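You operate a simulated robot arm through the tools that you are given. There is no shell and no other tool. Be economical: measure what you need, move in short steps, check, and stop when the job is done.

The job below is to be done with a simulated two-armed robot. You get a single attempt, and the scene is never put back.

Task
Rack the 30 cm batten in its bay, wood tag outward.
Fine: drop the keeper bar first; pass the batten to your other hand on the way; batten against the stop; bar up and latched again.
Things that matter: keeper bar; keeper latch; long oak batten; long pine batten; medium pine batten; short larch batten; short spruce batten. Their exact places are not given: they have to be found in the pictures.

It is judged by the outcome, as a careful person would: the job done as asked, and still so three seconds after it is handed in. It fails if anything else is knocked over, pushed out of place, dropped, spilled or broken.

Robot
Two 7-joint arms with two-finger parallel grippers on one trunk, on a base that drives. Base frame: it is fixed to the floor where the robot stands at the start and does not move with it; the origin is under the middle of the robot, x ahead of it, y to its left, z up. Readings come in m, degrees, newtons and seconds.
The left shoulder is at the start at [0.024, 0.173, 1.459], the right one opposite. With the tool pointing down near the work surface each hand reaches from about 0.1 to 0.48 m from the robot's upright axis, wherever it stands, measured 20 degrees to its own side. Places, roughly: keeper bar [0.9, -0.1, 0.9]; keeper latch [0.5, -0.3, 0.9]. Payload 3.6 kg a hand.
Tool frame (each hand has its own): the origin (TCP) lies between the finger pads and is the grasp point; the fingertips stand 0.03 m ahead of it; z points along the fingers, y is the line along which they close. Largest opening 0.11 m; finger width 0.02, thickness 0.01; the body of the gripper, 0.048 by 0.112 m, starts 0.055 m behind the TCP.
Orientation is told as [roll, pitch, yaw] about the base's x, y, z axes, in that order, counted from this pose: with the fingers straight down and closing along the base's y, the tool's x points along the base's -x, its y along +y and its z along -z.

Tools
- The arms move only by the tool drive_tool. It takes "left_increments", "right_increments" or both (then of equal length, played together; a hand with none holds still); each is a list that holds one entry, the list of rows, each a list of 7 numbers: the closure, from 0 (fully open) to 1 (shut), then the shift along the tool's x, y, z in m, then the turn, a rotation vector about the tool's x, y, z in degrees. In form: [[[claw, dx, dy, dz, wx, wy, wz], ...]]. A call has 1 to 20 rows; each row shifts and turns the commanded pose from where the row before left it, along the tool's axes as they then stand. Rows are played at 5 a second. More than 0.05 m and 8.6 degrees between two rows, or a gripper value outside its range, and nothing of the call is played. Where a pose cannot be reached the arm comes as near as it can. A force on the tool above 70 N (or 10 N above the force at the start of the call, whichever is more), or a blocked arm, ends the call early, and 0.2 s more pass. The fingers move at their own pace (about 0.153 m/s each) and stop on an object; they squeeze with about 43 N. The grip force told is the motor's: it shows also when the fingers shut on nothing. Time passes only in rows, and 0.2 s behind the last, so rows that do not move let the fingers close. It gives the time, the measured TCP pose, the force on the tool (base axes), the opening and the grip force at its end, in the units of the frame above (readings bear some noise), with the torque about the TCP (base axes, N m) and any sound that the robot's microphone picked up, and new pictures: "pictures" is both (left out), scene, wrist or none (wrist: the cameras of the hands that moved).
- Cameras (640 x 400 px; columns grow to the right, rows downward): "scene" is now at [0.0748, -0.0389, 1.6025]; the picture's right is [-0.55, -0.84, 0.00], its down [-0.70, 0.46, -0.55] and it looks along [0.46, -0.30, -0.84] (base axes); focal length 265 px, centre (320, 200). "left" rides on the left gripper at [0.073, -0.017, -0.103] in its tool frame; the picture's right is [0.23, 0.97, 0.00], its down [-0.76, 0.18, -0.62] and it looks along [-0.61, 0.14, 0.78] (tool axes); focal length 222 px, centre (320, 200). "right" rides on the right gripper at [0.072, 0.017, -0.103] in its tool frame; the picture's right is [-0.23, 0.97, 0.00], its down [-0.76, -0.18, -0.62] and it looks along [-0.61, -0.14, 0.78] (tool axes); focal length 222 px, centre (320, 200).
- lift_body(by): slides the trunk up (or, below 0, down) by that many m; the arms and the scene camera ride with it, the base frame stays. It gives what a move gives, with no picture.
- roll_base(legs): drives the robot by 1 to 6 legs, each [ahead, left, turn to the left] in m, m and degrees, along the robot's own axes; the way and the turn of a leg run together, so that a leg with both is an arc; at most 1.5 m and 180 degrees a leg. The arms and the cameras ride along, it lands a little off, and it stops where it bumps. It gives what a move gives, and a new picture of the scene camera.
- turn_head(pan, tilt): turns the head with the scene camera to pan (to the left, within 86 degrees either way) and tilt (down, from -29 to 69), counted from straight ahead of the robot. It gives what a move gives, and a new picture of the scene camera.
- locate(camera, pixels): for up to 12 pixels [column, row] of the newest picture of that camera ("zoom" is the newest enlarged one), the place [x, y, z] in the base frame of the surface seen there, good to about 0.003 m. The clock stands still meanwhile.
- zoom(camera, box): a new picture of the part [left, top, right, bottom] of that camera's present view, enlarged. The clock stands still meanwhile.
- finish_job(): hands the job in; it is judged then, once.

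Go step by step. Measure first, check grasps and placings, and put right what went wrong. The budget is 80 turns and 260 pictures, counting those below and the enlarged ones. Unless the task says otherwise, let go and move clear before handing in, and close with one line.

The tools are called after "Emit:" as name(argument=value, ...) on one line, values as JSON. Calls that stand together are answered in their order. drive_tool: Moves the arms, as the interface text tells. Its arguments: {"type":"object","properties":{"left_increments":{"type":"array","items":{"type":"array","items":{"type":"array","items":{"type":"number"}}}},"right_increments":{"type":"array","items":{"type":"array","items":{"type":"array","items":{"type":"number"}}}},"pictures":{"type":"string","enum":["both","scene","wrist","none"]}},"required":[]} The other tools are called the same way: lift_body (by) slides the trunk up or down; roll_base (legs) drives the base; turn_head (pan, tilt) turns the head that bears the scene camera; locate (camera, pixels) gives the place of the surface under pixels of a picture; zoom (camera, box) takes an enlarged picture of a part of a camera's view; finish_job () hands the job in.

At the start:

```text
time_s: 0.0
left_position: [0.2829, 0.1187, 1.0345]
left_tcp_rot: [18.8, 0.1, -0.6]
left_wrist_force: [-0.1, -0.7, 0.5]
left_wrist_torque: [0.01, 0.01, 0.0]
left_opening: 0.1098
left_grasp_force: 0.0
right_position: [0.3255, -0.332, 1.0583]
right_tcp_rot: [-0.1, -0.1, 0.1]
right_wrist_force: [-0.4, 0.1, -0.1]
right_wrist_torque: [0.02, 0.0, 0.01]
right_opening: 0.1102
right_grasp_force: 0.1
trunk travel left (down, up): [-0.573, 0.19]
robot x, y, heading: [0.0039, 0.0018, 0.2]
head pan, tilt: [-33.3, 56.9]
```

scene: 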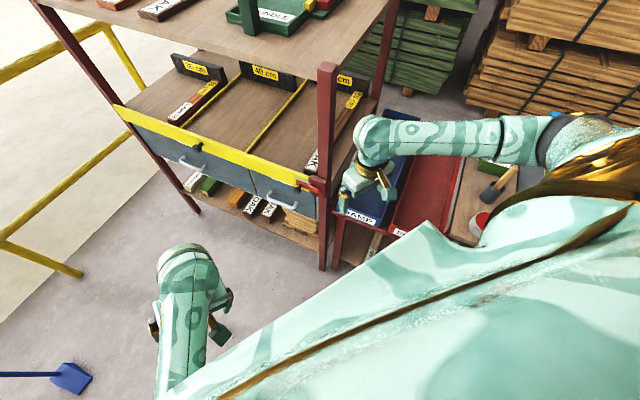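
right: 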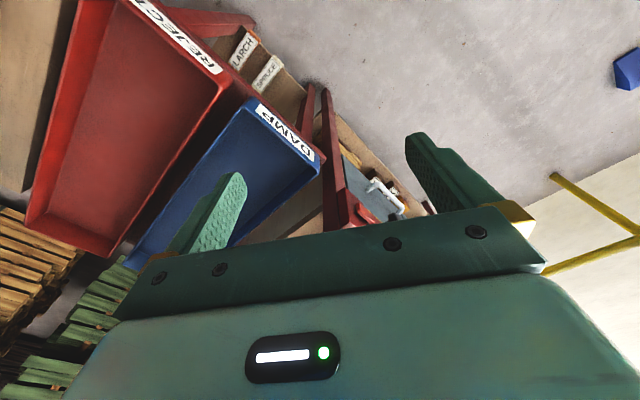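
left: 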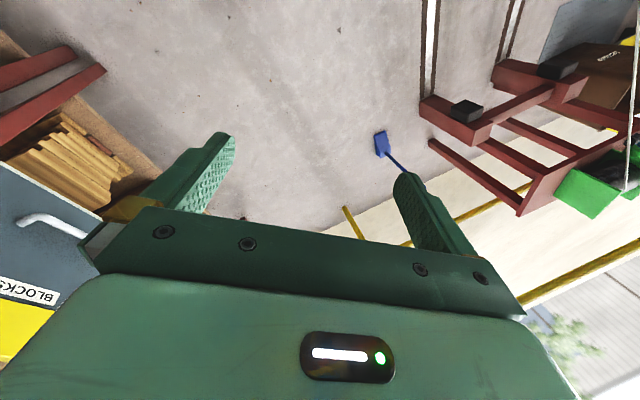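

The scene picture shows a rack with bays labelled (…cm) around (200,70), (265,72), (345,80), and a yellow bar across the front with a red latch near (318,185). I zoom to read it and look around.

Emit:
zoom(camera="scene", box=[100, 30, 400, 220])

Emit:
zoom(camera="scene", box=[280, 60, 400, 220])

Emit:
zoom(camera="scene", box=[160, 120, 340, 250])

Emit:
turn_head(pan=-20, tilt=35)

```text
2.11 times, centred on (250, 125) of scene
```

zoom: 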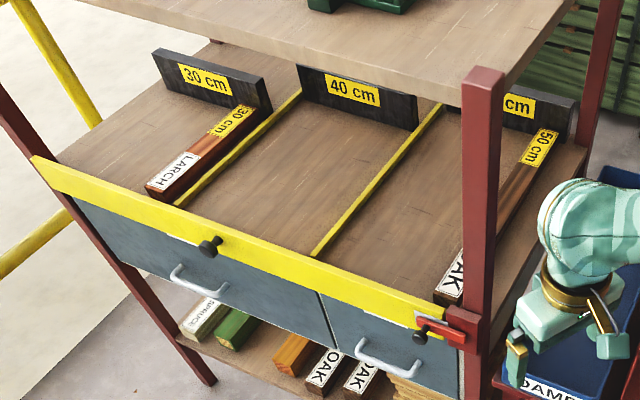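

```text
2.50 times, centred on (340, 140) of scene
```

zoom: 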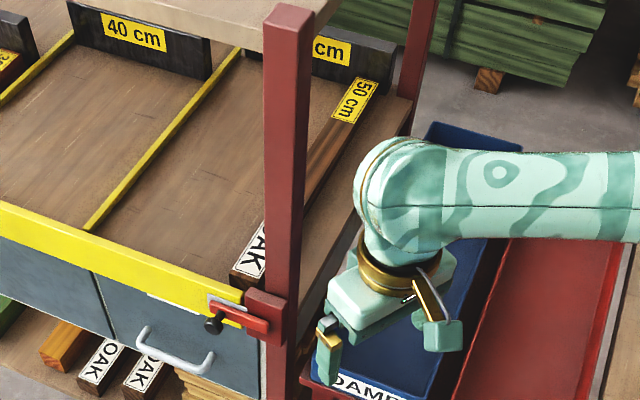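

```text
3.08 times, centred on (250, 185) of scene
```

zoom: 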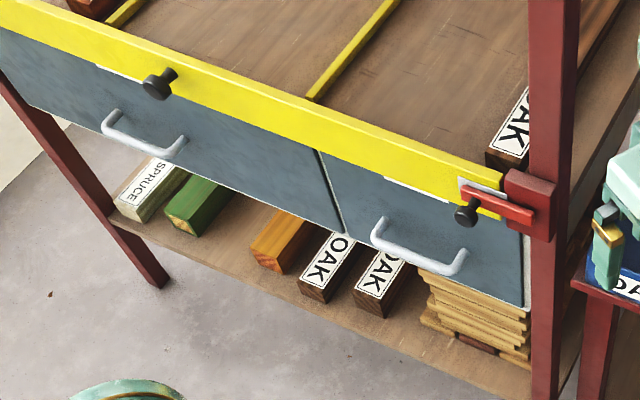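

```text
time_s: 0.9
left_position: [0.2837, 0.1205, 1.0341]
left_tcp_rot: [19.1, 0.0, -0.5]
left_wrist_force: [-0.3, -0.1, -0.1]
left_wrist_torque: [-0.02, -0.02, -0.01]
left_opening: 0.1099
left_grasp_force: 0.0
right_position: [0.325, -0.3327, 1.0572]
right_tcp_rot: [-0.1, -0.1, 0.1]
right_wrist_force: [0.1, -0.2, 0.7]
right_wrist_torque: [-0.01, -0.03, 0.0]
right_opening: 0.1098
right_grasp_force: 0.1
trunk travel left (down, up): [-0.573, 0.19]
robot x, y, heading: [-0.0023, -0.0023, 0.2]
head pan, tilt: [-20.0, 35.0]
```

scene: 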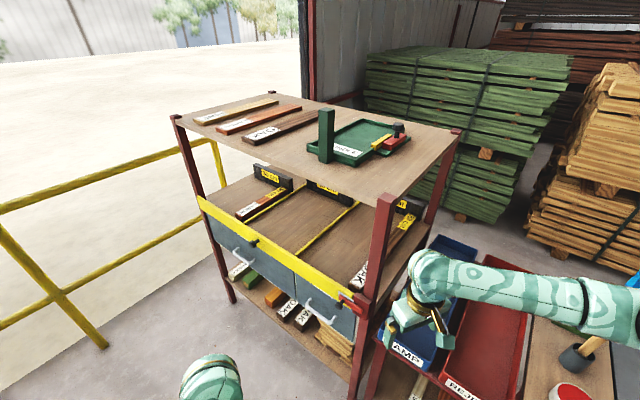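

The top shelf holds three battens around (200–320,110–130); I zoom on those and on the racked ones.

Emit:
zoom(camera="scene", box=[170, 80, 430, 180])

Emit:
zoom(camera="scene", box=[200, 160, 440, 310])

Emit:
zoom(camera="scene", box=[350, 300, 510, 400])

Emit:
zoom(camera="right", box=[200, 0, 440, 240])

```text
2.46 times, centred on (300, 130) of scene
```

zoom: 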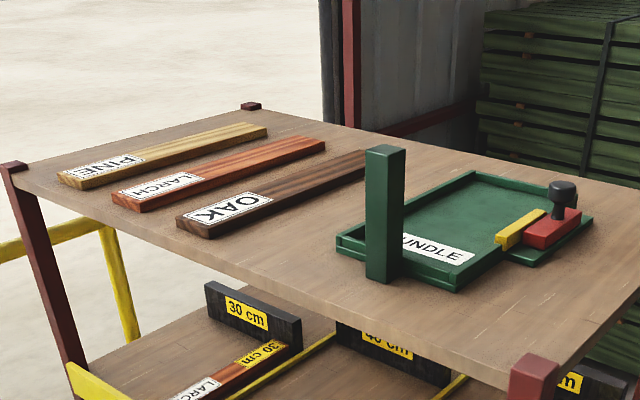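

```text
2.67 times, centred on (320, 235) of scene
```

zoom: 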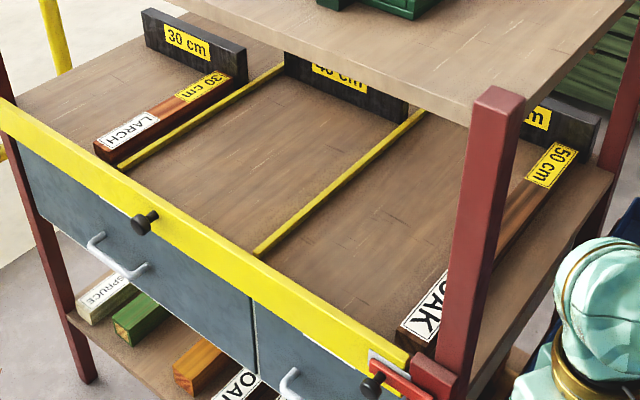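

```text
4.00 times, centred on (430, 350) of scene
```

zoom: 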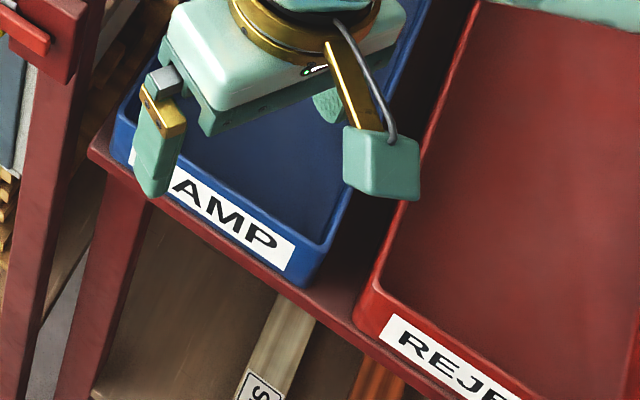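

```text
1.67 times, centred on (320, 120) of right
```

zoom: 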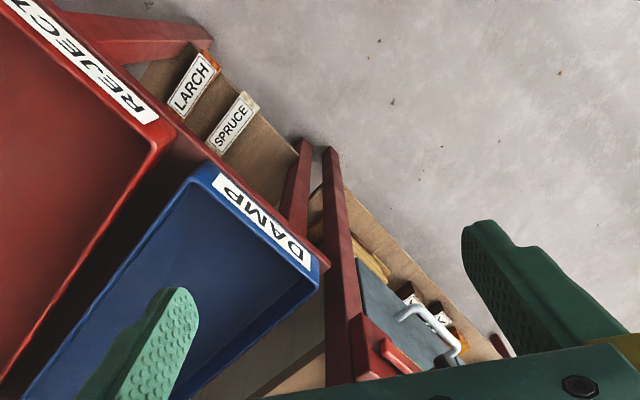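

The rack already holds short larch and long oak; the other battens must be elsewhere, so I look to the right.

Emit:
turn_head(pan=-75, tilt=45)

Emit:
turn_head(pan=60, tilt=35)

```text
time_s: 2.1
left_position: [0.2838, 0.1198, 1.0335]
left_tcp_rot: [19.0, 0.1, -0.6]
left_wrist_force: [0.2, -0.2, -0.6]
left_wrist_torque: [0.01, -0.03, -0.01]
left_opening: 0.1103
left_grasp_force: 0.0
right_position: [0.3255, -0.3327, 1.0568]
right_tcp_rot: [-0.1, -0.1, 0.1]
right_wrist_force: [-0.2, 0.1, 0.1]
right_wrist_torque: [0.02, 0.03, -0.03]
right_opening: 0.1099
right_grasp_force: 0.1
trunk travel left (down, up): [-0.573, 0.19]
robot x, y, heading: [-0.0025, -0.0035, 0.1]
head pan, tilt: [-75.0, 45.0]
```

scene: 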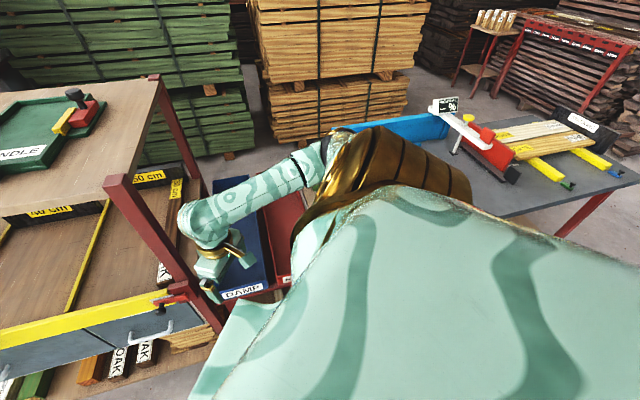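

```text
time_s: 4.3
left_position: [0.2819, 0.1205, 1.0337]
left_tcp_rot: [19.0, 0.1, -0.7]
left_wrist_force: [-0.3, -0.2, 0.8]
left_wrist_torque: [0.01, -0.01, 0.03]
left_opening: 0.1098
left_grasp_force: 0.0
right_position: [0.3255, -0.3327, 1.0574]
right_tcp_rot: [0.0, 0.1, 0.1]
right_wrist_force: [0.1, -0.4, -0.3]
right_wrist_torque: [0.02, 0.0, 0.03]
right_opening: 0.1097
right_grasp_force: 0.1
trunk travel left (down, up): [-0.573, 0.19]
robot x, y, heading: [-0.0012, 0.0004, -0.1]
head pan, tilt: [60.0, 35.0]
```

scene: 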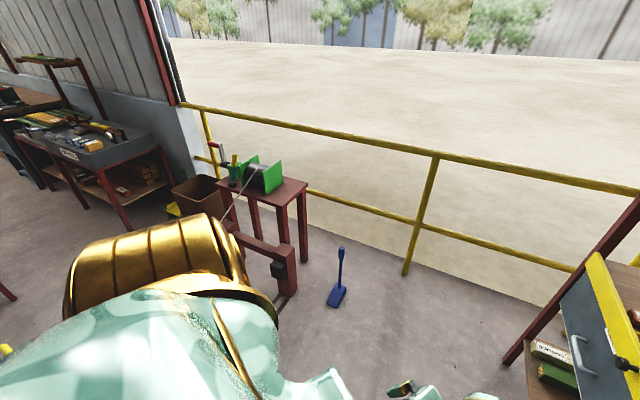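

The measuring bench seen right-behind (540,140) holds light battens, and another bench is far left-behind. I turn the head back and locate them.

Emit:
turn_head(pan=-86, tilt=35)

Emit:
zoom(camera="scene", box=[380, 90, 640, 250])

Emit:
locate(camera="scene", pixels=[[440, 210], [480, 205], [500, 180], [520, 170], [540, 215], [460, 160]])

```text
time_s: 6.6
left_position: [0.2841, 0.1206, 1.0337]
left_tcp_rot: [19.1, 0.1, -0.6]
left_wrist_force: [0.1, 0.5, 0.3]
left_wrist_torque: [0.04, 0.0, 0.03]
left_opening: 0.11
left_grasp_force: 0.1
right_position: [0.3256, -0.333, 1.0572]
right_tcp_rot: [0.0, 0.0, 0.1]
right_wrist_force: [-0.2, -0.6, -0.2]
right_wrist_torque: [-0.02, -0.02, -0.01]
right_opening: 0.1101
right_grasp_force: 0.1
trunk travel left (down, up): [-0.573, 0.19]
robot x, y, heading: [-0.0003, 0.0014, -0.3]
head pan, tilt: [-85.9, 35.0]
```

scene: 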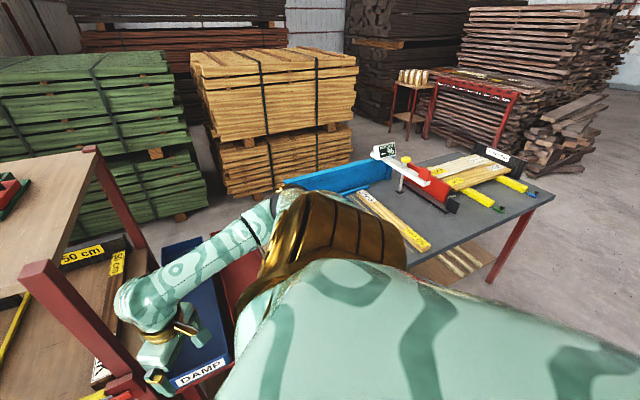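

```text
2.46 times, centred on (510, 170) of scene
```

zoom: 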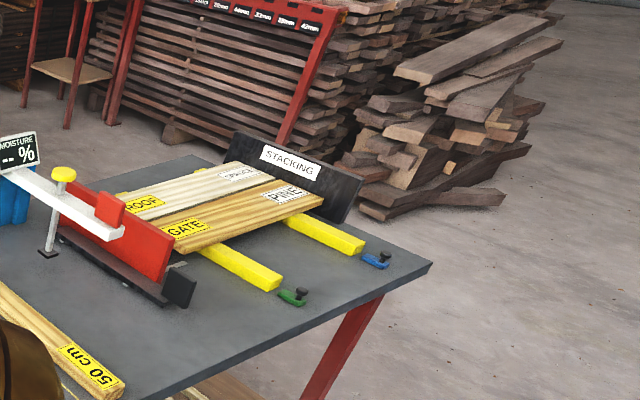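

```text
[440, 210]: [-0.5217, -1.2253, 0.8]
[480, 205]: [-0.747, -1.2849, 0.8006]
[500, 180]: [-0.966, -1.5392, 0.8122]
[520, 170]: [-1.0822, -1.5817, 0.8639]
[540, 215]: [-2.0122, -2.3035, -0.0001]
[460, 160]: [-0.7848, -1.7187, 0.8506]
```

A bench lies at about y = -1.2…-1.7, with a "50 cm" batten at (410,240), but my own arm hides part of it. I back off a bit and turn right to see it.

Emit:
roll_base(legs=[[-0.2, 0, 0], [0, 0, -80]])

Emit:
turn_head(pan=0, tilt=40)

```text
time_s: 11.6
left_position: [-0.0301, -0.2597, 1.034]
left_tcp_rot: [18.9, 0.1, -81.4]
left_wrist_force: [0.5, 0.5, 0.3]
left_wrist_torque: [-0.02, -0.02, 0.0]
left_opening: 0.11
left_grasp_force: 0.0
right_position: [-0.4713, -0.3731, 1.0573]
right_tcp_rot: [-0.1, 0.1, -80.9]
right_wrist_force: [0.0, 0.0, -0.1]
right_wrist_torque: [0.0, 0.05, 0.0]
right_opening: 0.1102
right_grasp_force: 0.0
trunk travel left (down, up): [-0.573, 0.19]
robot x, y, heading: [-0.1958, -0.0016, -80.6]
head pan, tilt: [-85.9, 35.0]
```

scene: 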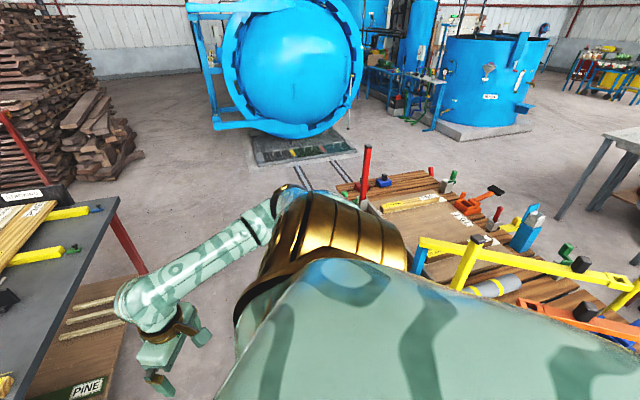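

```text
time_s: 13.2
left_position: [-0.0306, -0.2601, 1.034]
left_tcp_rot: [19.0, 0.1, -81.4]
left_wrist_force: [-0.1, 0.2, 0.1]
left_wrist_torque: [-0.02, -0.03, 0.02]
left_opening: 0.11
left_grasp_force: 0.1
right_position: [-0.4719, -0.3747, 1.0583]
right_tcp_rot: [-0.1, 0.0, -80.8]
right_wrist_force: [0.5, -0.9, 0.6]
right_wrist_torque: [0.01, -0.03, -0.02]
right_opening: 0.1103
right_grasp_force: 0.0
trunk travel left (down, up): [-0.573, 0.19]
robot x, y, heading: [-0.193, -0.0001, -80.6]
head pan, tilt: [0.0, 40.0]
```

scene: 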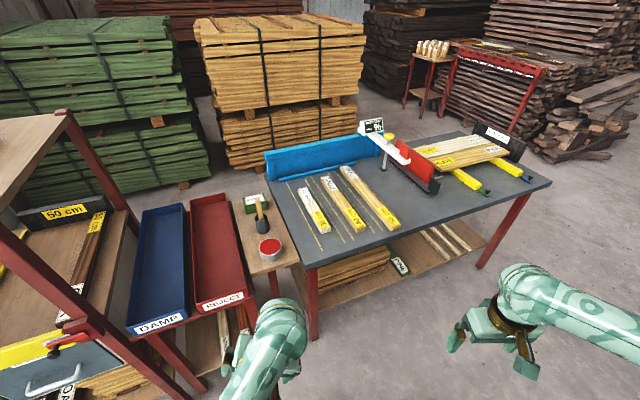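

Emit:
zoom(camera="scene", box=[260, 140, 440, 260])

Emit:
locate(camera="zoom", pixels=[[145, 185], [215, 320], [175, 240], [236, 145], [345, 315], [300, 110], [470, 305], [60, 170], [300, 600]])

Emit:
zoom(camera="scene", box=[0, 180, 300, 400])

```text
3.33 times, centred on (350, 200) of scene
```

zoom: 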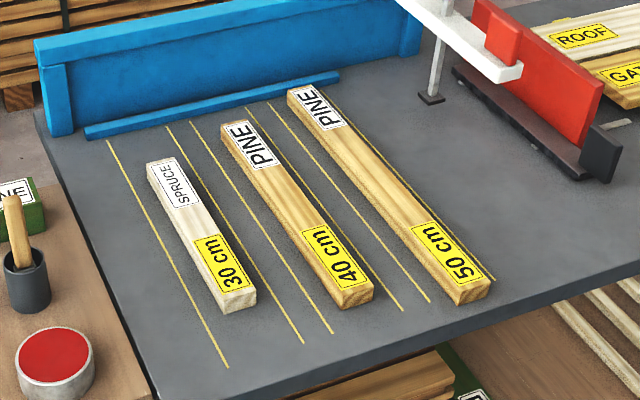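

```text
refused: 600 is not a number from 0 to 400
```

```text
1.82 times, centred on (150, 290) of scene
```

zoom: 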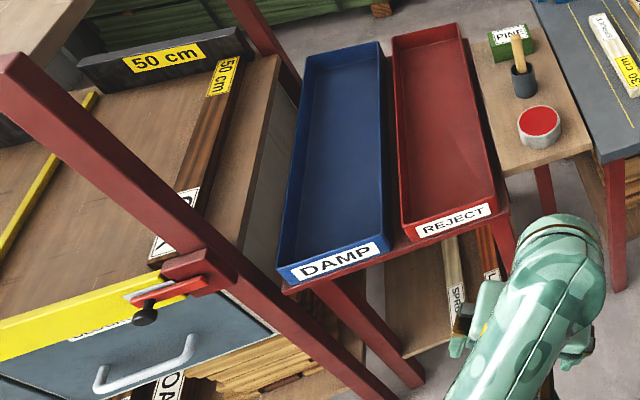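

The free 30 cm batten is the spruce, at zoom ~(145–255,165–310) on the bench, wood tag at the far end. I measure it, then the rack.

Emit:
locate(camera="scene", pixels=[[303, 190], [327, 228], [314, 209], [330, 180], [357, 228], [344, 170], [395, 224], [280, 190], [322, 205], [305, 209]])

Emit:
turn_head(pan=75, tilt=42)

```text
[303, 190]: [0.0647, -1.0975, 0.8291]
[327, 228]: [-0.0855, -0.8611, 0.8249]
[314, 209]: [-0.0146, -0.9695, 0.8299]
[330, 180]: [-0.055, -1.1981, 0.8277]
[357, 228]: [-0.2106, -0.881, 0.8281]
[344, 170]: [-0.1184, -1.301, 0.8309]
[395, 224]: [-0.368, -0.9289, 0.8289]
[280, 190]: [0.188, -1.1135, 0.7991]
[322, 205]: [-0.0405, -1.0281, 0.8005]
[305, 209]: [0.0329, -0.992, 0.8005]
```

```text
time_s: 14.7
left_position: [-0.0307, -0.2604, 1.0339]
left_tcp_rot: [19.1, 0.1, -81.4]
left_wrist_force: [0.2, 0.0, 0.6]
left_wrist_torque: [-0.01, -0.02, -0.03]
left_opening: 0.1099
left_grasp_force: 0.1
right_position: [-0.4702, -0.3737, 1.0572]
right_tcp_rot: [0.0, 0.0, -80.8]
right_wrist_force: [0.0, -0.5, -0.1]
right_wrist_torque: [0.03, 0.0, 0.01]
right_opening: 0.11
right_grasp_force: 0.1
trunk travel left (down, up): [-0.573, 0.19]
robot x, y, heading: [-0.1929, -0.0006, -80.9]
head pan, tilt: [75.0, 42.0]
```

scene: 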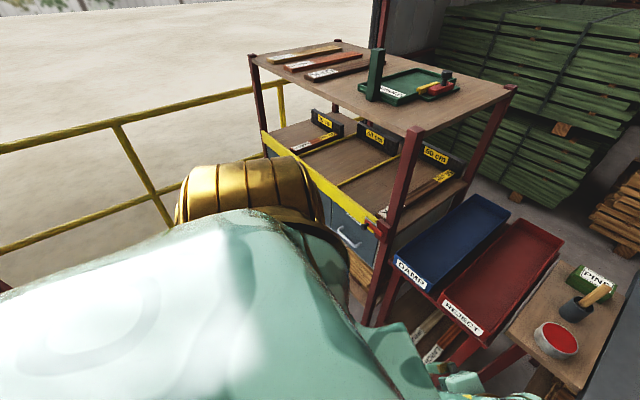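

Spruce centre is ≈ (-0.012,-0.98,0.83), axis along (0.53,-0.85). Now I turn back to the rack and measure it.

Emit:
roll_base(legs=[[0, 0, 80]])

Emit:
turn_head(pan=-5, tilt=35)

Emit:
zoom(camera="scene", box=[200, 100, 440, 250])

```text
time_s: 18.5
left_position: [0.0882, 0.1205, 1.0335]
left_tcp_rot: [19.0, 0.0, -0.6]
left_wrist_force: [-0.3, -0.5, -0.9]
left_wrist_torque: [-0.03, 0.0, -0.03]
left_opening: 0.1098
left_grasp_force: 0.1
right_position: [0.1304, -0.3328, 1.0562]
right_tcp_rot: [-0.1, 0.0, 0.0]
right_wrist_force: [0.2, -0.8, 0.5]
right_wrist_torque: [0.0, 0.02, 0.03]
right_opening: 0.1102
right_grasp_force: 0.0
trunk travel left (down, up): [-0.573, 0.19]
robot x, y, heading: [-0.1925, 0.0021, -0.0]
head pan, tilt: [75.0, 42.0]
```

scene: 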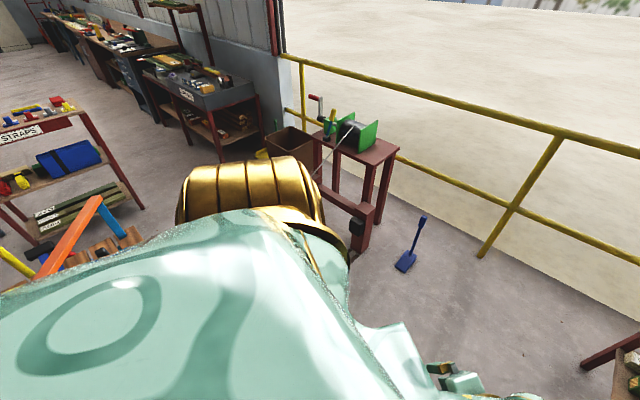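

```text
time_s: 20.1
left_position: [0.0885, 0.1214, 1.0338]
left_tcp_rot: [19.0, 0.0, -0.6]
left_wrist_force: [-0.1, 0.0, -0.6]
left_wrist_torque: [-0.01, 0.0, 0.04]
left_opening: 0.1099
left_grasp_force: 0.0
right_position: [0.1311, -0.3324, 1.058]
right_tcp_rot: [-0.2, 0.1, 0.2]
right_wrist_force: [0.3, 0.3, 0.0]
right_wrist_torque: [0.0, 0.03, -0.01]
right_opening: 0.11
right_grasp_force: 0.1
trunk travel left (down, up): [-0.573, 0.19]
robot x, y, heading: [-0.1932, 0.0008, -0.2]
head pan, tilt: [-5.0, 35.0]
```

scene: 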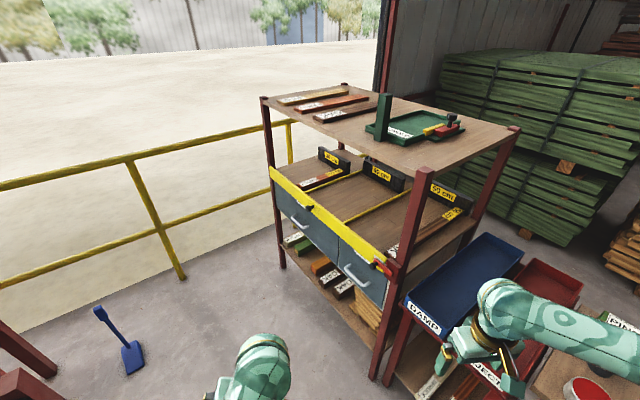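

```text
2.67 times, centred on (320, 175) of scene
```

zoom: 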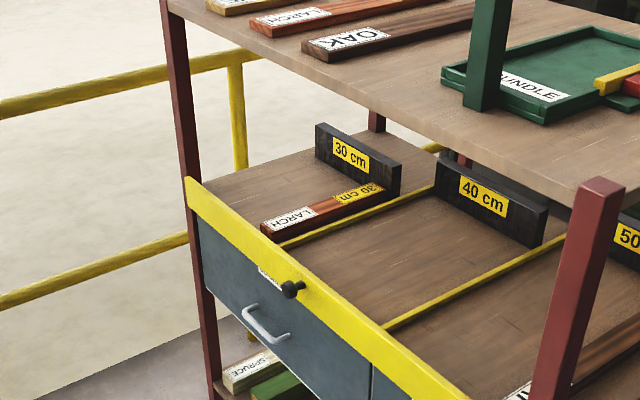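

The 30 cm bay is the leftmost; larch sits at its right half against the divider. I locate bar ends, knob, stop, divider, shelf corners.

Emit:
locate(camera="zoom", pixels=[[188, 188], [380, 330], [400, 375], [293, 290], [330, 165], [390, 190], [275, 232], [370, 190], [240, 190], [300, 165], [180, 120], [590, 195]])

Emit:
zoom(camera="scene", box=[330, 220, 450, 310])

Emit:
locate(camera="scene", pixels=[[375, 265], [384, 267], [390, 270], [380, 250], [308, 207], [355, 268], [350, 215], [299, 190], [295, 175], [400, 260], [345, 150], [420, 180]])

```text
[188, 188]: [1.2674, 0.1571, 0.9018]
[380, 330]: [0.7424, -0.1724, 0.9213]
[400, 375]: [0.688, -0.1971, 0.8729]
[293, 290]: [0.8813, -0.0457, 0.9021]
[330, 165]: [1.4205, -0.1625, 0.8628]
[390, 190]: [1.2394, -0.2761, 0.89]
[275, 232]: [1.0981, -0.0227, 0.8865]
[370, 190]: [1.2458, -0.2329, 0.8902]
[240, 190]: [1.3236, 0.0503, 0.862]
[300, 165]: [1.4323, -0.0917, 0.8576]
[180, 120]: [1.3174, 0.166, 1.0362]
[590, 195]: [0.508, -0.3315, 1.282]
```

```text
4.44 times, centred on (390, 265) of scene
```

zoom: 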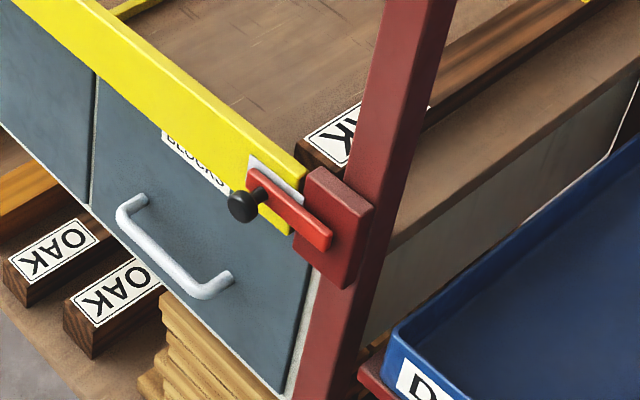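

```text
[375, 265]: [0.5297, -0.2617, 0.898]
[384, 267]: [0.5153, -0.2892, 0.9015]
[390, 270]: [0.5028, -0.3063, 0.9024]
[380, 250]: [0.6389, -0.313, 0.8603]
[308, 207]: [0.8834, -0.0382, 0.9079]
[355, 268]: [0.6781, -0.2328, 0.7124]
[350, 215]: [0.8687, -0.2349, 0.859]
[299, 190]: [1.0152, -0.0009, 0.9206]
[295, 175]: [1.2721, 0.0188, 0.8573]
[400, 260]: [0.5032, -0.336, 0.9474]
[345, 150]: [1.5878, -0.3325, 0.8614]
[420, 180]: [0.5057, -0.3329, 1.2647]
```

The rack's front runs along u=(0.847,0.531), depth along d=(0.531,-0.847) (heading -58°); bar face at d≈0.51, stop at d≈0.89. The latch knob is at (0.53,-0.26,0.90) and the bar knob at (0.88,-0.045,0.905). I drive to face the rack between them.

Emit:
roll_base(legs=[[0, 0, -58], [0, 0.66, 0], [0.12, 0, 0]])

Emit:
turn_head(pan=0, tilt=55)

```text
time_s: 27.1
left_position: [0.6881, 0.09, 1.0342]
left_tcp_rot: [19.0, 0.2, -57.7]
left_wrist_force: [-0.5, -0.2, -0.3]
left_wrist_torque: [0.05, 0.03, 0.01]
left_opening: 0.1099
left_grasp_force: 0.0
right_position: [0.3293, -0.1924, 1.0575]
right_tcp_rot: [-0.1, -0.1, -57.0]
right_wrist_force: [0.3, 0.2, 0.0]
right_wrist_torque: [0.03, 0.04, 0.01]
right_opening: 0.1101
right_grasp_force: 0.2
trunk travel left (down, up): [-0.573, 0.19]
robot x, y, heading: [0.4348, 0.259, -57.1]
head pan, tilt: [-5.0, 35.0]
```

scene: 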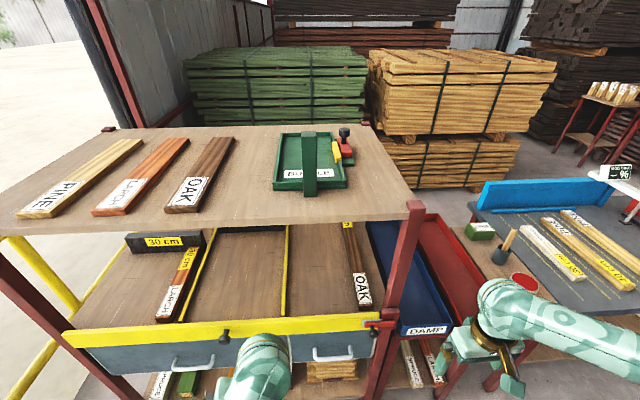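

```text
time_s: 28.0
left_position: [0.6881, 0.0898, 1.0341]
left_tcp_rot: [19.1, -0.1, -57.7]
left_wrist_force: [0.1, -0.2, -0.7]
left_wrist_torque: [-0.03, 0.01, -0.03]
left_opening: 0.1102
left_grasp_force: 0.1
right_position: [0.33, -0.193, 1.0575]
right_tcp_rot: [0.0, -0.1, -57.0]
right_wrist_force: [0.2, -0.3, -0.1]
right_wrist_torque: [-0.04, -0.02, -0.02]
right_opening: 0.1103
right_grasp_force: 0.1
trunk travel left (down, up): [-0.573, 0.19]
robot x, y, heading: [0.4352, 0.264, -56.8]
head pan, tilt: [0.0, 55.0]
```

scene: 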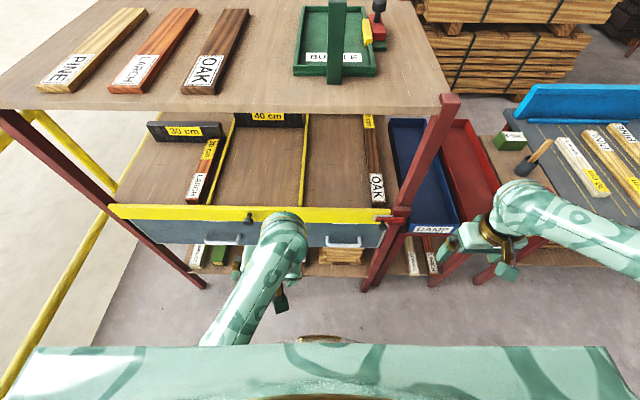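

Emit:
zoom(camera="scene", box=[320, 180, 440, 255])

Emit:
locate(camera="zoom", pixels=[[290, 205], [410, 210], [350, 205], [310, 210], [450, 210], [100, 165], [310, 170], [350, 170], [200, 150], [200, 200], [330, 145], [360, 110]])

Emit:
zoom(camera="scene", box=[90, 110, 290, 250])

Emit:
locate(camera="zoom", pixels=[[190, 50], [410, 60], [330, 300], [410, 95], [65, 310], [100, 325], [460, 100], [505, 352], [475, 330], [370, 310], [250, 310], [440, 200]])

```text
5.33 times, centred on (380, 218) of scene
```

zoom: 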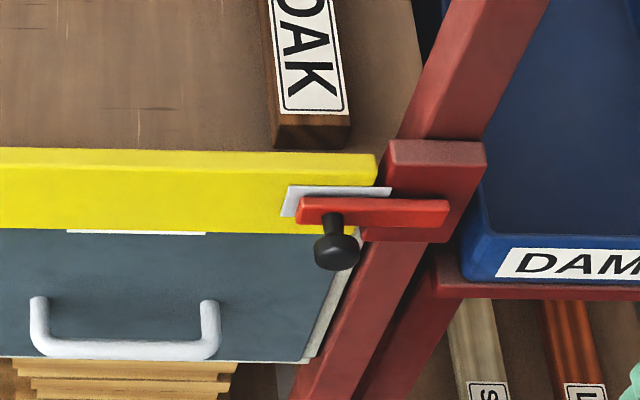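

```text
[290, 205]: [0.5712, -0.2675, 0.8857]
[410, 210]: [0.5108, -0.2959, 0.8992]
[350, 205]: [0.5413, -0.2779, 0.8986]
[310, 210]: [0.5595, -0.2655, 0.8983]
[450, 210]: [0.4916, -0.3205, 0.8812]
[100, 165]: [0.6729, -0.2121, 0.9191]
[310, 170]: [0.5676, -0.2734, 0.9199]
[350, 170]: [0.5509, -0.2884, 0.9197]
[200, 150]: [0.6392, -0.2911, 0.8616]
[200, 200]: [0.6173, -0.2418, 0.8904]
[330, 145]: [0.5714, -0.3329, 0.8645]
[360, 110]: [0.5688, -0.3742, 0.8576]
```

```text
2.86 times, centred on (190, 180) of scene
```

zoom: 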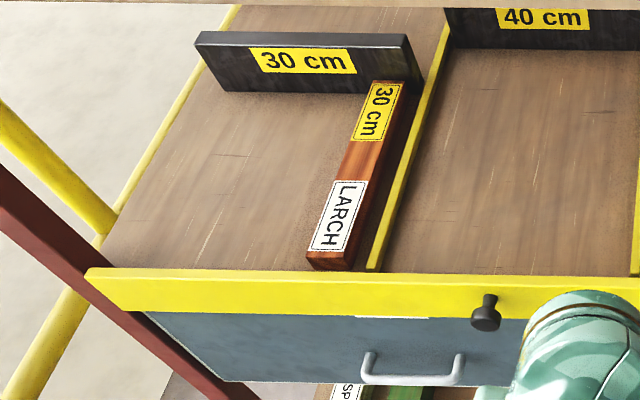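

```text
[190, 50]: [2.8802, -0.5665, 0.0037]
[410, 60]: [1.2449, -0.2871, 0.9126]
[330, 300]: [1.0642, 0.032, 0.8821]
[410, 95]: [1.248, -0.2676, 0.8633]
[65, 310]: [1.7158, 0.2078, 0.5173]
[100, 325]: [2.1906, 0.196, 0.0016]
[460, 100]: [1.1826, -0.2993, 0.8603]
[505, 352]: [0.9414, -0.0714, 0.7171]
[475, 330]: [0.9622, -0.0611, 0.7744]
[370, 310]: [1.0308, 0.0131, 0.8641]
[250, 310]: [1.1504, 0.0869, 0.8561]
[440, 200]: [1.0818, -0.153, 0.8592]
```

The latch is a red strip lying on the front of bar and post block, with a black knob at zoom1 (337,250). I locate both knobs precisely.

Emit:
locate(camera="zoom", pixels=[[485, 315], [490, 298], [485, 325], [476, 315]])

Emit:
zoom(camera="scene", box=[350, 190, 414, 230])

Emit:
locate(camera="zoom", pixels=[[330, 270], [310, 290], [350, 290], [325, 310], [320, 215], [280, 200], [560, 200]])

```text
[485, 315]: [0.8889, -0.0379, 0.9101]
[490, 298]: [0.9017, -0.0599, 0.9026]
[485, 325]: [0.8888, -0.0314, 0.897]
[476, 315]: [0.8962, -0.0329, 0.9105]
```

```text
10.00 times, centred on (382, 210) of scene
```

zoom: 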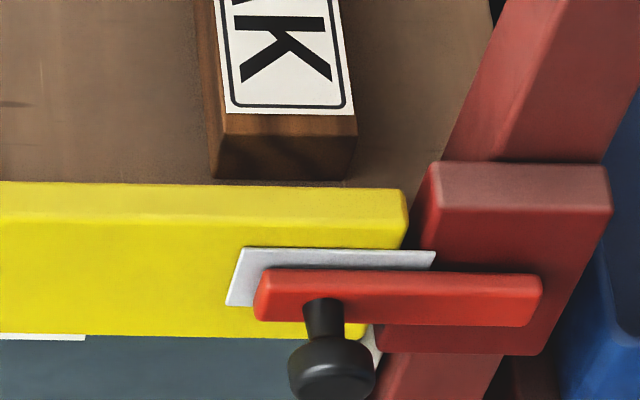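

```text
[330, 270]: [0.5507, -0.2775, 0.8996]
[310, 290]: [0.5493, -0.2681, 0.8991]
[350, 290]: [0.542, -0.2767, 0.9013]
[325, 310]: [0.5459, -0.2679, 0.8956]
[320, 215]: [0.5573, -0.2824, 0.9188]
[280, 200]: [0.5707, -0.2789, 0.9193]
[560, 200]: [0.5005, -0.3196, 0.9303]
```

Latch knob ≈ u 0.32, d 0.485, z 0.895. I tilt the right hand so its fingers point forward, 30° below level, in free space.

Emit:
drive_tool(right_increments=[[[0.3, 0, 0, 0, 0, -8.5, 0], [0.3, 0, 0, 0, 0, -8.5, 0], [0.3, 0, 0, 0, 0, -8.5, 0], [0.3, 0, 0, 0, 0, -8.5, 0], [0.3, 0, 0, 0, 0, -8.5, 0], [0.3, 0, 0, 0, 0, -8.5, 0], [0.3, 0, 0, 0, 0, -8.5, 0], [0.3, 0, 0, 0, 0, 0, 0]]])

```text
time_s: 29.8
left_position: [0.6872, 0.0893, 1.034]
left_tcp_rot: [19.0, 0.1, -57.7]
left_wrist_force: [0.2, -1.0, -0.3]
left_wrist_torque: [-0.02, 0.0, -0.01]
left_opening: 0.1102
left_grasp_force: 0.0
right_position: [0.3287, -0.1928, 1.0577]
right_tcp_rot: [-0.2, -59.6, -57.1]
right_wrist_force: [0.7, -0.3, 0.5]
right_wrist_torque: [0.03, 0.0, -0.01]
right_opening: 0.077
right_grasp_force: 0.1
trunk travel left (down, up): [-0.573, 0.19]
robot x, y, heading: [0.4314, 0.2566, -57.2]
head pan, tilt: [0.0, 55.0]
```

scene: 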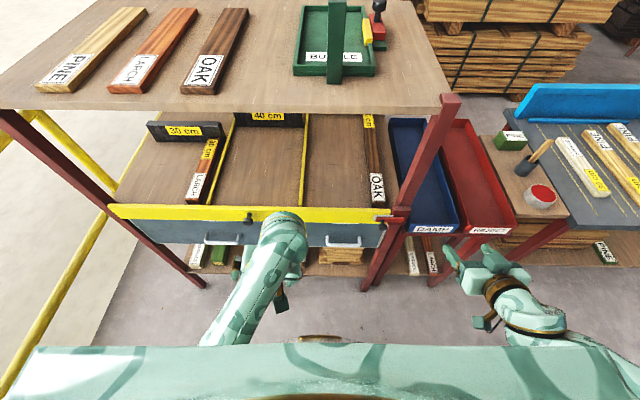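
right: 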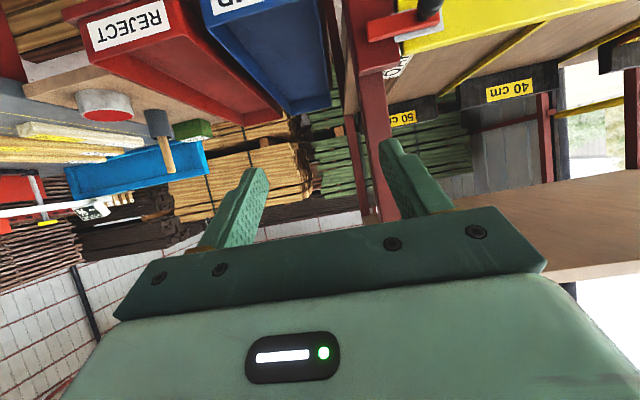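

The hand is tilted. I move to about 7 cm short of the latch knob and look with the wrist camera.

Emit:
drive_tool(right_increments=[[[0.3, 0.013, 0.028, 0.028, 0, 0, 0], [0.3, 0.013, 0.028, 0.028, 0, 0, 0], [0.3, 0.013, 0.028, 0.028, 0, 0, 0], [0.3, 0.013, 0.028, 0.028, 0, 0, 0], [0.3, 0.013, 0.028, 0.028, 0, 0, 0], [0.3, 0, 0, 0, 0, 0, 0]]])

Emit:
zoom(camera="scene", box=[340, 180, 440, 240])

Emit:
zoom(camera="right", box=[160, 0, 480, 200])

```text
time_s: 31.2
left_position: [0.6882, 0.0899, 1.0343]
left_tcp_rot: [19.0, 0.0, -57.7]
left_wrist_force: [-0.3, 0.1, 0.4]
left_wrist_torque: [0.0, 0.0, 0.01]
left_opening: 0.1099
left_grasp_force: 0.2
right_position: [0.4978, -0.1907, 0.9288]
right_tcp_rot: [-0.1, -59.5, -56.9]
right_wrist_force: [-0.8, 0.0, 0.0]
right_wrist_torque: [0.03, 0.0, 0.02]
right_opening: 0.0772
right_grasp_force: 0.1
trunk travel left (down, up): [-0.573, 0.19]
robot x, y, heading: [0.4336, 0.2562, -57.0]
head pan, tilt: [0.0, 55.0]
```

scene: 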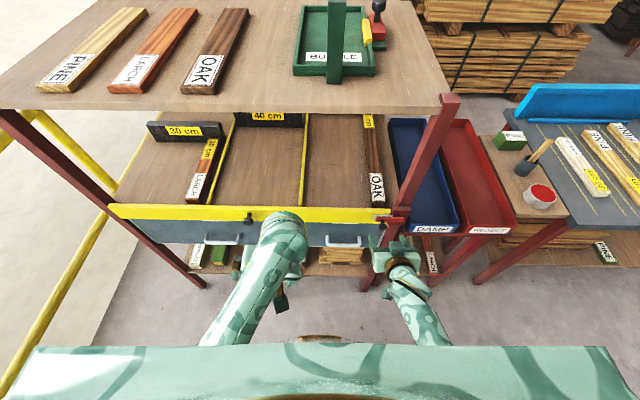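
right: 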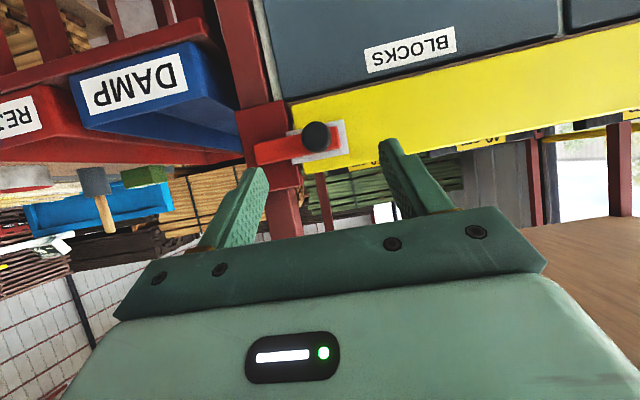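

```text
6.40 times, centred on (390, 210) of scene
```

zoom: 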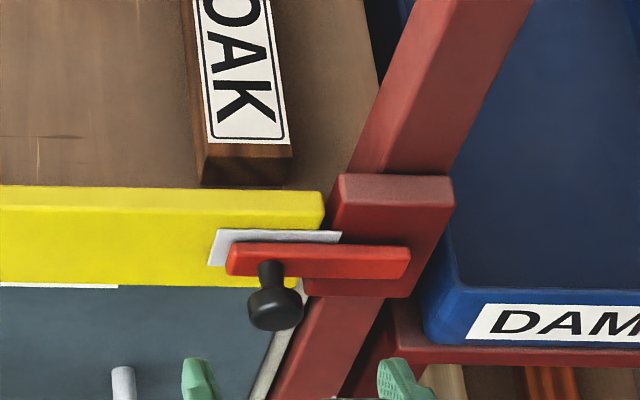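

```text
2.00 times, centred on (320, 100) of right
```

zoom: 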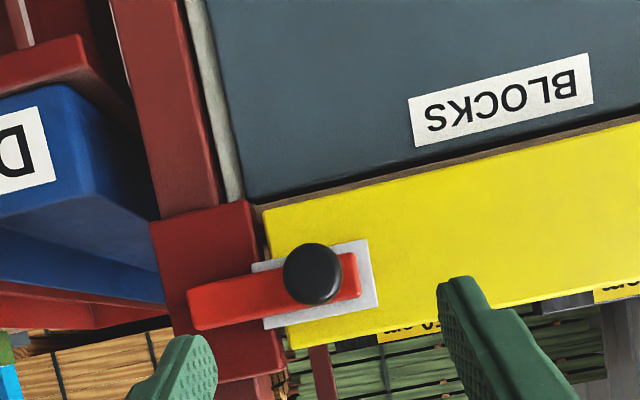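

The wrist camera sees the knob clearly at zoom (313,273). I locate it.

Emit:
locate(camera="right", pixels=[[316, 136], [308, 136], [325, 136], [316, 144], [316, 128], [300, 145], [265, 152], [330, 135], [342, 130], [380, 145], [400, 75], [250, 130]])

```text
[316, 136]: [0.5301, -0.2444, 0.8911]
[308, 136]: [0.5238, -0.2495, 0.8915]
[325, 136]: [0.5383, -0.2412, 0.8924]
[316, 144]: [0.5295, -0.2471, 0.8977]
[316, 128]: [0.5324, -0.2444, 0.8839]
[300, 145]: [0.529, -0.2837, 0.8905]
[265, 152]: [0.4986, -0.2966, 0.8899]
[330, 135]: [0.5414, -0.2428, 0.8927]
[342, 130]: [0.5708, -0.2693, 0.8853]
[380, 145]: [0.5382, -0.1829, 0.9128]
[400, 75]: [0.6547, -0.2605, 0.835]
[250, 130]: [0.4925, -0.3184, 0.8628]
```

Knob front is at d≈0.489, z 0.891. I advance 6 cm and close on it.

Emit:
drive_tool(right_increments=[[[0.3, -0.0016, -0.001, 0.02, 0, 0, 0], [0.3, -0.0016, -0.001, 0.02, 0, 0, 0], [0.3, 0, 0, 0.02, 0, 0, 0], [0.3, 0, 0, 0, 0, 0, 0], [1, 0, 0, 0, 0, 0, 0], [1, 0, 0, 0, 0, 0, 0], [1, 0, 0, 0, 0, 0, 0]]])

Emit:
zoom(camera="right", box=[160, 0, 480, 200])

```text
time_s: 32.8
left_position: [0.6877, 0.0892, 1.0345]
left_tcp_rot: [19.1, 0.0, -57.8]
left_wrist_force: [0.4, 0.3, 0.5]
left_wrist_torque: [-0.01, 0.01, 0.03]
left_opening: 0.11
left_grasp_force: 0.0
right_position: [0.5224, -0.2355, 0.9015]
right_tcp_rot: [-0.2, -59.5, -57.0]
right_wrist_force: [-6.3, -3.7, 1.5]
right_wrist_torque: [-0.1, 0.2, -0.16]
right_opening: 0.025
right_grasp_force: 44.3
trunk travel left (down, up): [-0.573, 0.19]
robot x, y, heading: [0.4352, 0.261, -56.9]
head pan, tilt: [0.0, 55.0]
```

scene: 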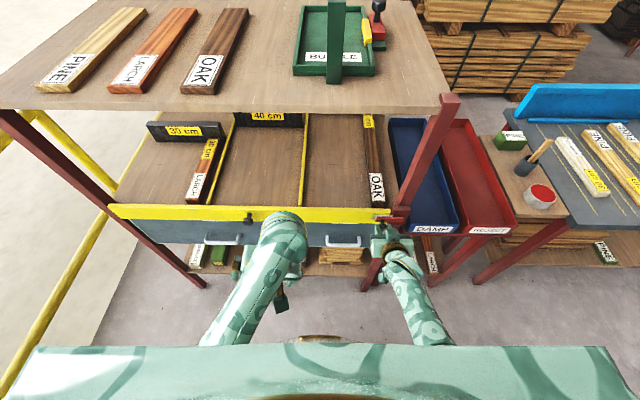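
right: 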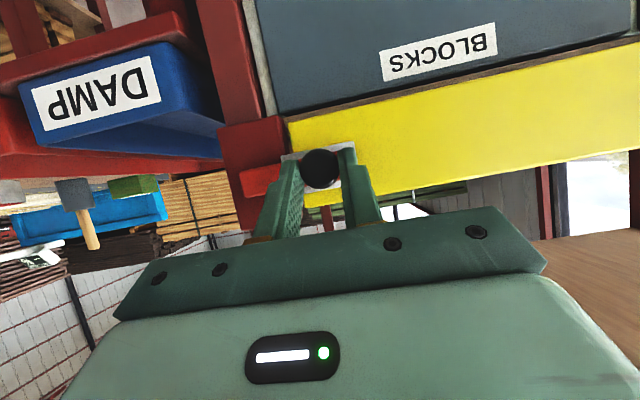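

```text
2.00 times, centred on (320, 100) of right
```

zoom: 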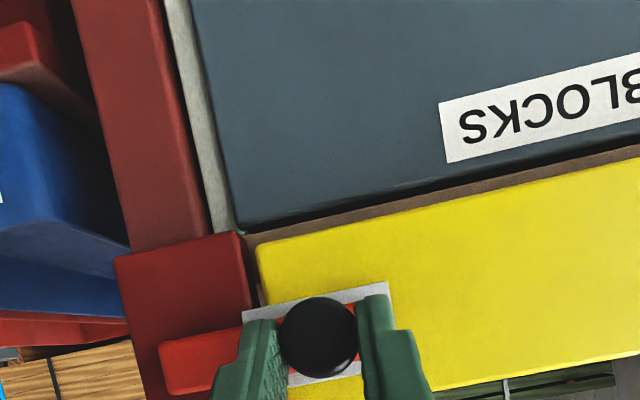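

The knob is gripped (opening 0.025). I try sliding it left along the bar.

Emit:
drive_tool(right_increments=[[[1, 0, 0.008, 0, 0, 0, 0], [1, 0, 0.008, 0, 0, 0, 0], [1, 0, 0.008, 0, 0, 0, 0], [1, 0, 0.008, 0, 0, 0, 0], [1, 0, 0, 0, 0, 0, 0]]])

Emit:
zoom(camera="right", box=[160, 0, 480, 200])

```text
time_s: 33.8
left_position: [0.6947, 0.0944, 1.0333]
left_tcp_rot: [19.0, 0.0, -57.1]
left_wrist_force: [-1.2, -0.1, 0.3]
left_wrist_torque: [-0.02, -0.01, 0.01]
left_opening: 0.1102
left_grasp_force: 0.0
right_position: [0.5219, -0.236, 0.8959]
right_tcp_rot: [-10.1, -59.1, -46.0]
right_wrist_force: [42.1, 21.0, -6.6]
right_wrist_torque: [0.92, -0.19, 0.99]
right_opening: 0.0252
right_grasp_force: 45.5
trunk travel left (down, up): [-0.573, 0.19]
robot x, y, heading: [0.4327, 0.2599, -56.5]
head pan, tilt: [0.0, 55.0]
stopped in row 4 (right hand): the force on the tool passed its limit at 75 N (the readings are from after the stop); the commanded pose is now the measured one
```

scene: 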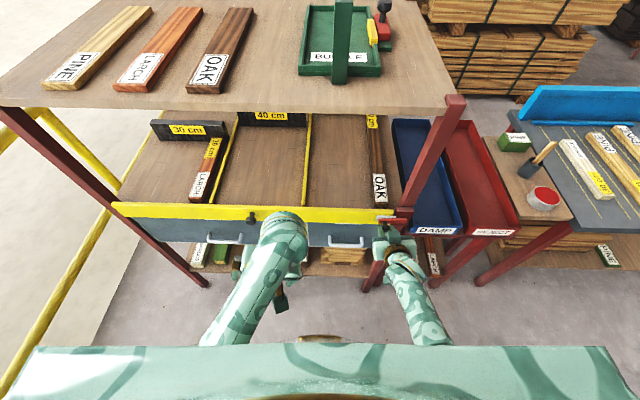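
right: 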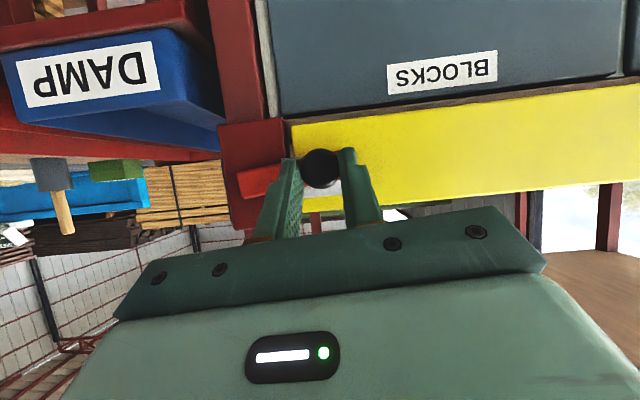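

```text
2.00 times, centred on (320, 100) of right
```

zoom: 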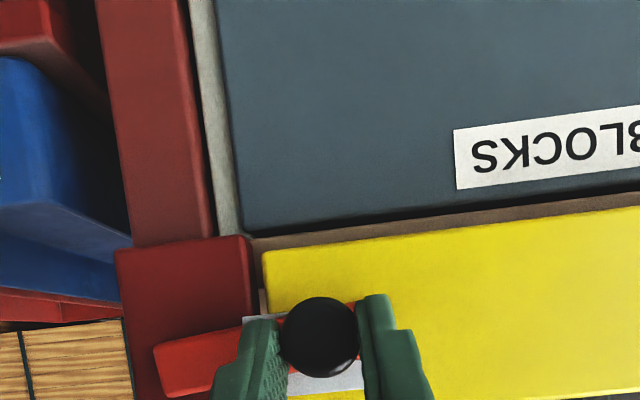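

The knob didn't slide; it dipped 6 mm and the strip tilted down, so it's a turning lever pivoted on the post block. I swing it down along an arc.

Emit:
drive_tool(right_increments=[[[1, 0.004, -0.001, 0.0024, 0, 0, 0], [1, 0.004, -0.0015, 0.0024, 0, 0, 0], [1, 0.0042, -0.0025, 0.0025, 0, 0, 0], [1, 0.0042, -0.0025, 0.0025, 0, 0, 0], [1, 0, 0, 0, 0, 0, 0]]])

Emit:
zoom(camera="right", box=[160, 0, 480, 200])

```text
time_s: 35.0
left_position: [0.6976, 0.0921, 1.0312]
left_tcp_rot: [18.6, 0.3, -57.2]
left_wrist_force: [-0.2, -0.1, -0.2]
left_wrist_torque: [0.01, 0.02, 0.03]
left_opening: 0.1099
left_grasp_force: 0.0
right_position: [0.5169, -0.2382, 0.8749]
right_tcp_rot: [-10.4, -58.2, -45.4]
right_wrist_force: [57.7, 24.1, -28.3]
right_wrist_torque: [0.94, 0.16, 1.36]
right_opening: 0.025
right_grasp_force: 44.6
trunk travel left (down, up): [-0.573, 0.19]
robot x, y, heading: [0.431, 0.2608, -56.7]
head pan, tilt: [0.0, 55.0]
```

scene: 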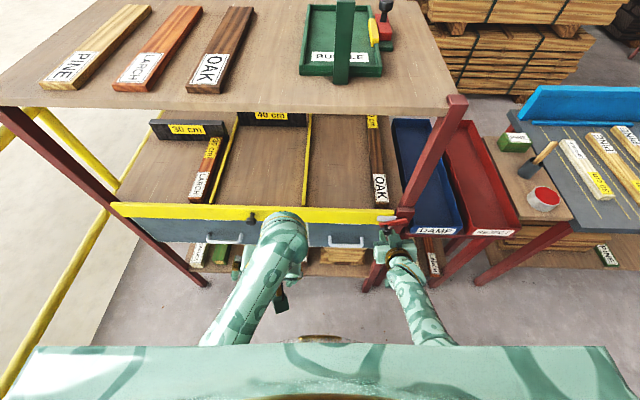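
right: 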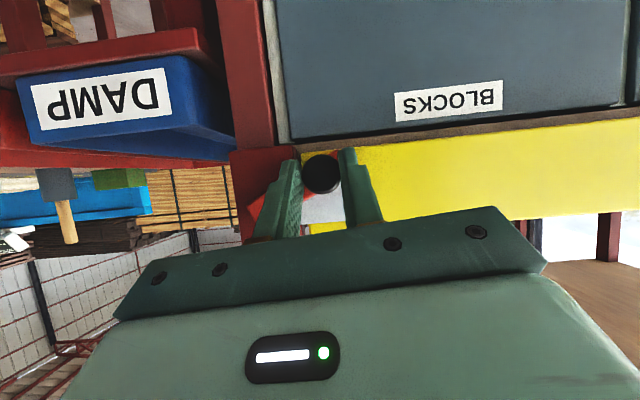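

```text
2.00 times, centred on (320, 100) of right
```

zoom: 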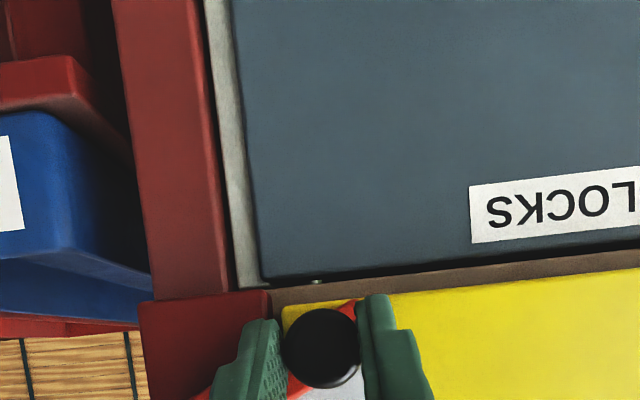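

The lever is turning (now ~35°). Lateral force is about 60 N, so I ease the hand right a bit and read again.

Emit:
drive_tool(right_increments=[[[1, 0, -0.003, 0, 0, 0, 0], [1, 0, 0, 0, 0, 0, 0]]], pictures="none")

```text
time_s: 35.6
left_position: [0.6956, 0.0947, 1.0327]
left_tcp_rot: [18.7, 0.1, -57.2]
left_wrist_force: [-0.4, 0.0, 0.9]
left_wrist_torque: [-0.03, 0.0, 0.04]
left_opening: 0.1101
left_grasp_force: 0.1
right_position: [0.5177, -0.2374, 0.8762]
right_tcp_rot: [-9.5, -58.7, -46.5]
right_wrist_force: [52.3, 37.5, -21.9]
right_wrist_torque: [1.18, 0.37, 1.5]
right_opening: 0.0251
right_grasp_force: 44.8
trunk travel left (down, up): [-0.573, 0.19]
robot x, y, heading: [0.4384, 0.2649, -56.3]
head pan, tilt: [0.0, 55.0]
```

Force rose slightly; I try easing the other way to settle the sign.

Emit:
drive_tool(right_increments=[[[1, 0, 0.004, 0, 0, 0, 0], [1, 0, 0.004, 0, 0, 0, 0], [1, 0, 0, 0, 0, 0, 0]]], pictures="none")

```text
time_s: 36.2
left_position: [0.6948, 0.0938, 1.0332]
left_tcp_rot: [19.2, 0.0, -56.9]
left_wrist_force: [0.0, -0.6, -0.1]
left_wrist_torque: [0.01, 0.0, -0.02]
left_opening: 0.1099
left_grasp_force: 0.1
right_position: [0.5172, -0.2379, 0.8751]
right_tcp_rot: [-11.5, -58.7, -43.8]
right_wrist_force: [38.7, 17.1, -13.7]
right_wrist_torque: [0.68, 0.31, 1.12]
right_opening: 0.0251
right_grasp_force: 45.7
trunk travel left (down, up): [-0.573, 0.19]
robot x, y, heading: [0.4358, 0.2645, -56.2]
head pan, tilt: [0.0, 55.0]
stopped in row 3 (right hand): the force on the tool passed its limit at 80 N (the readings are from after the stop); the commanded pose is now the measured one
```

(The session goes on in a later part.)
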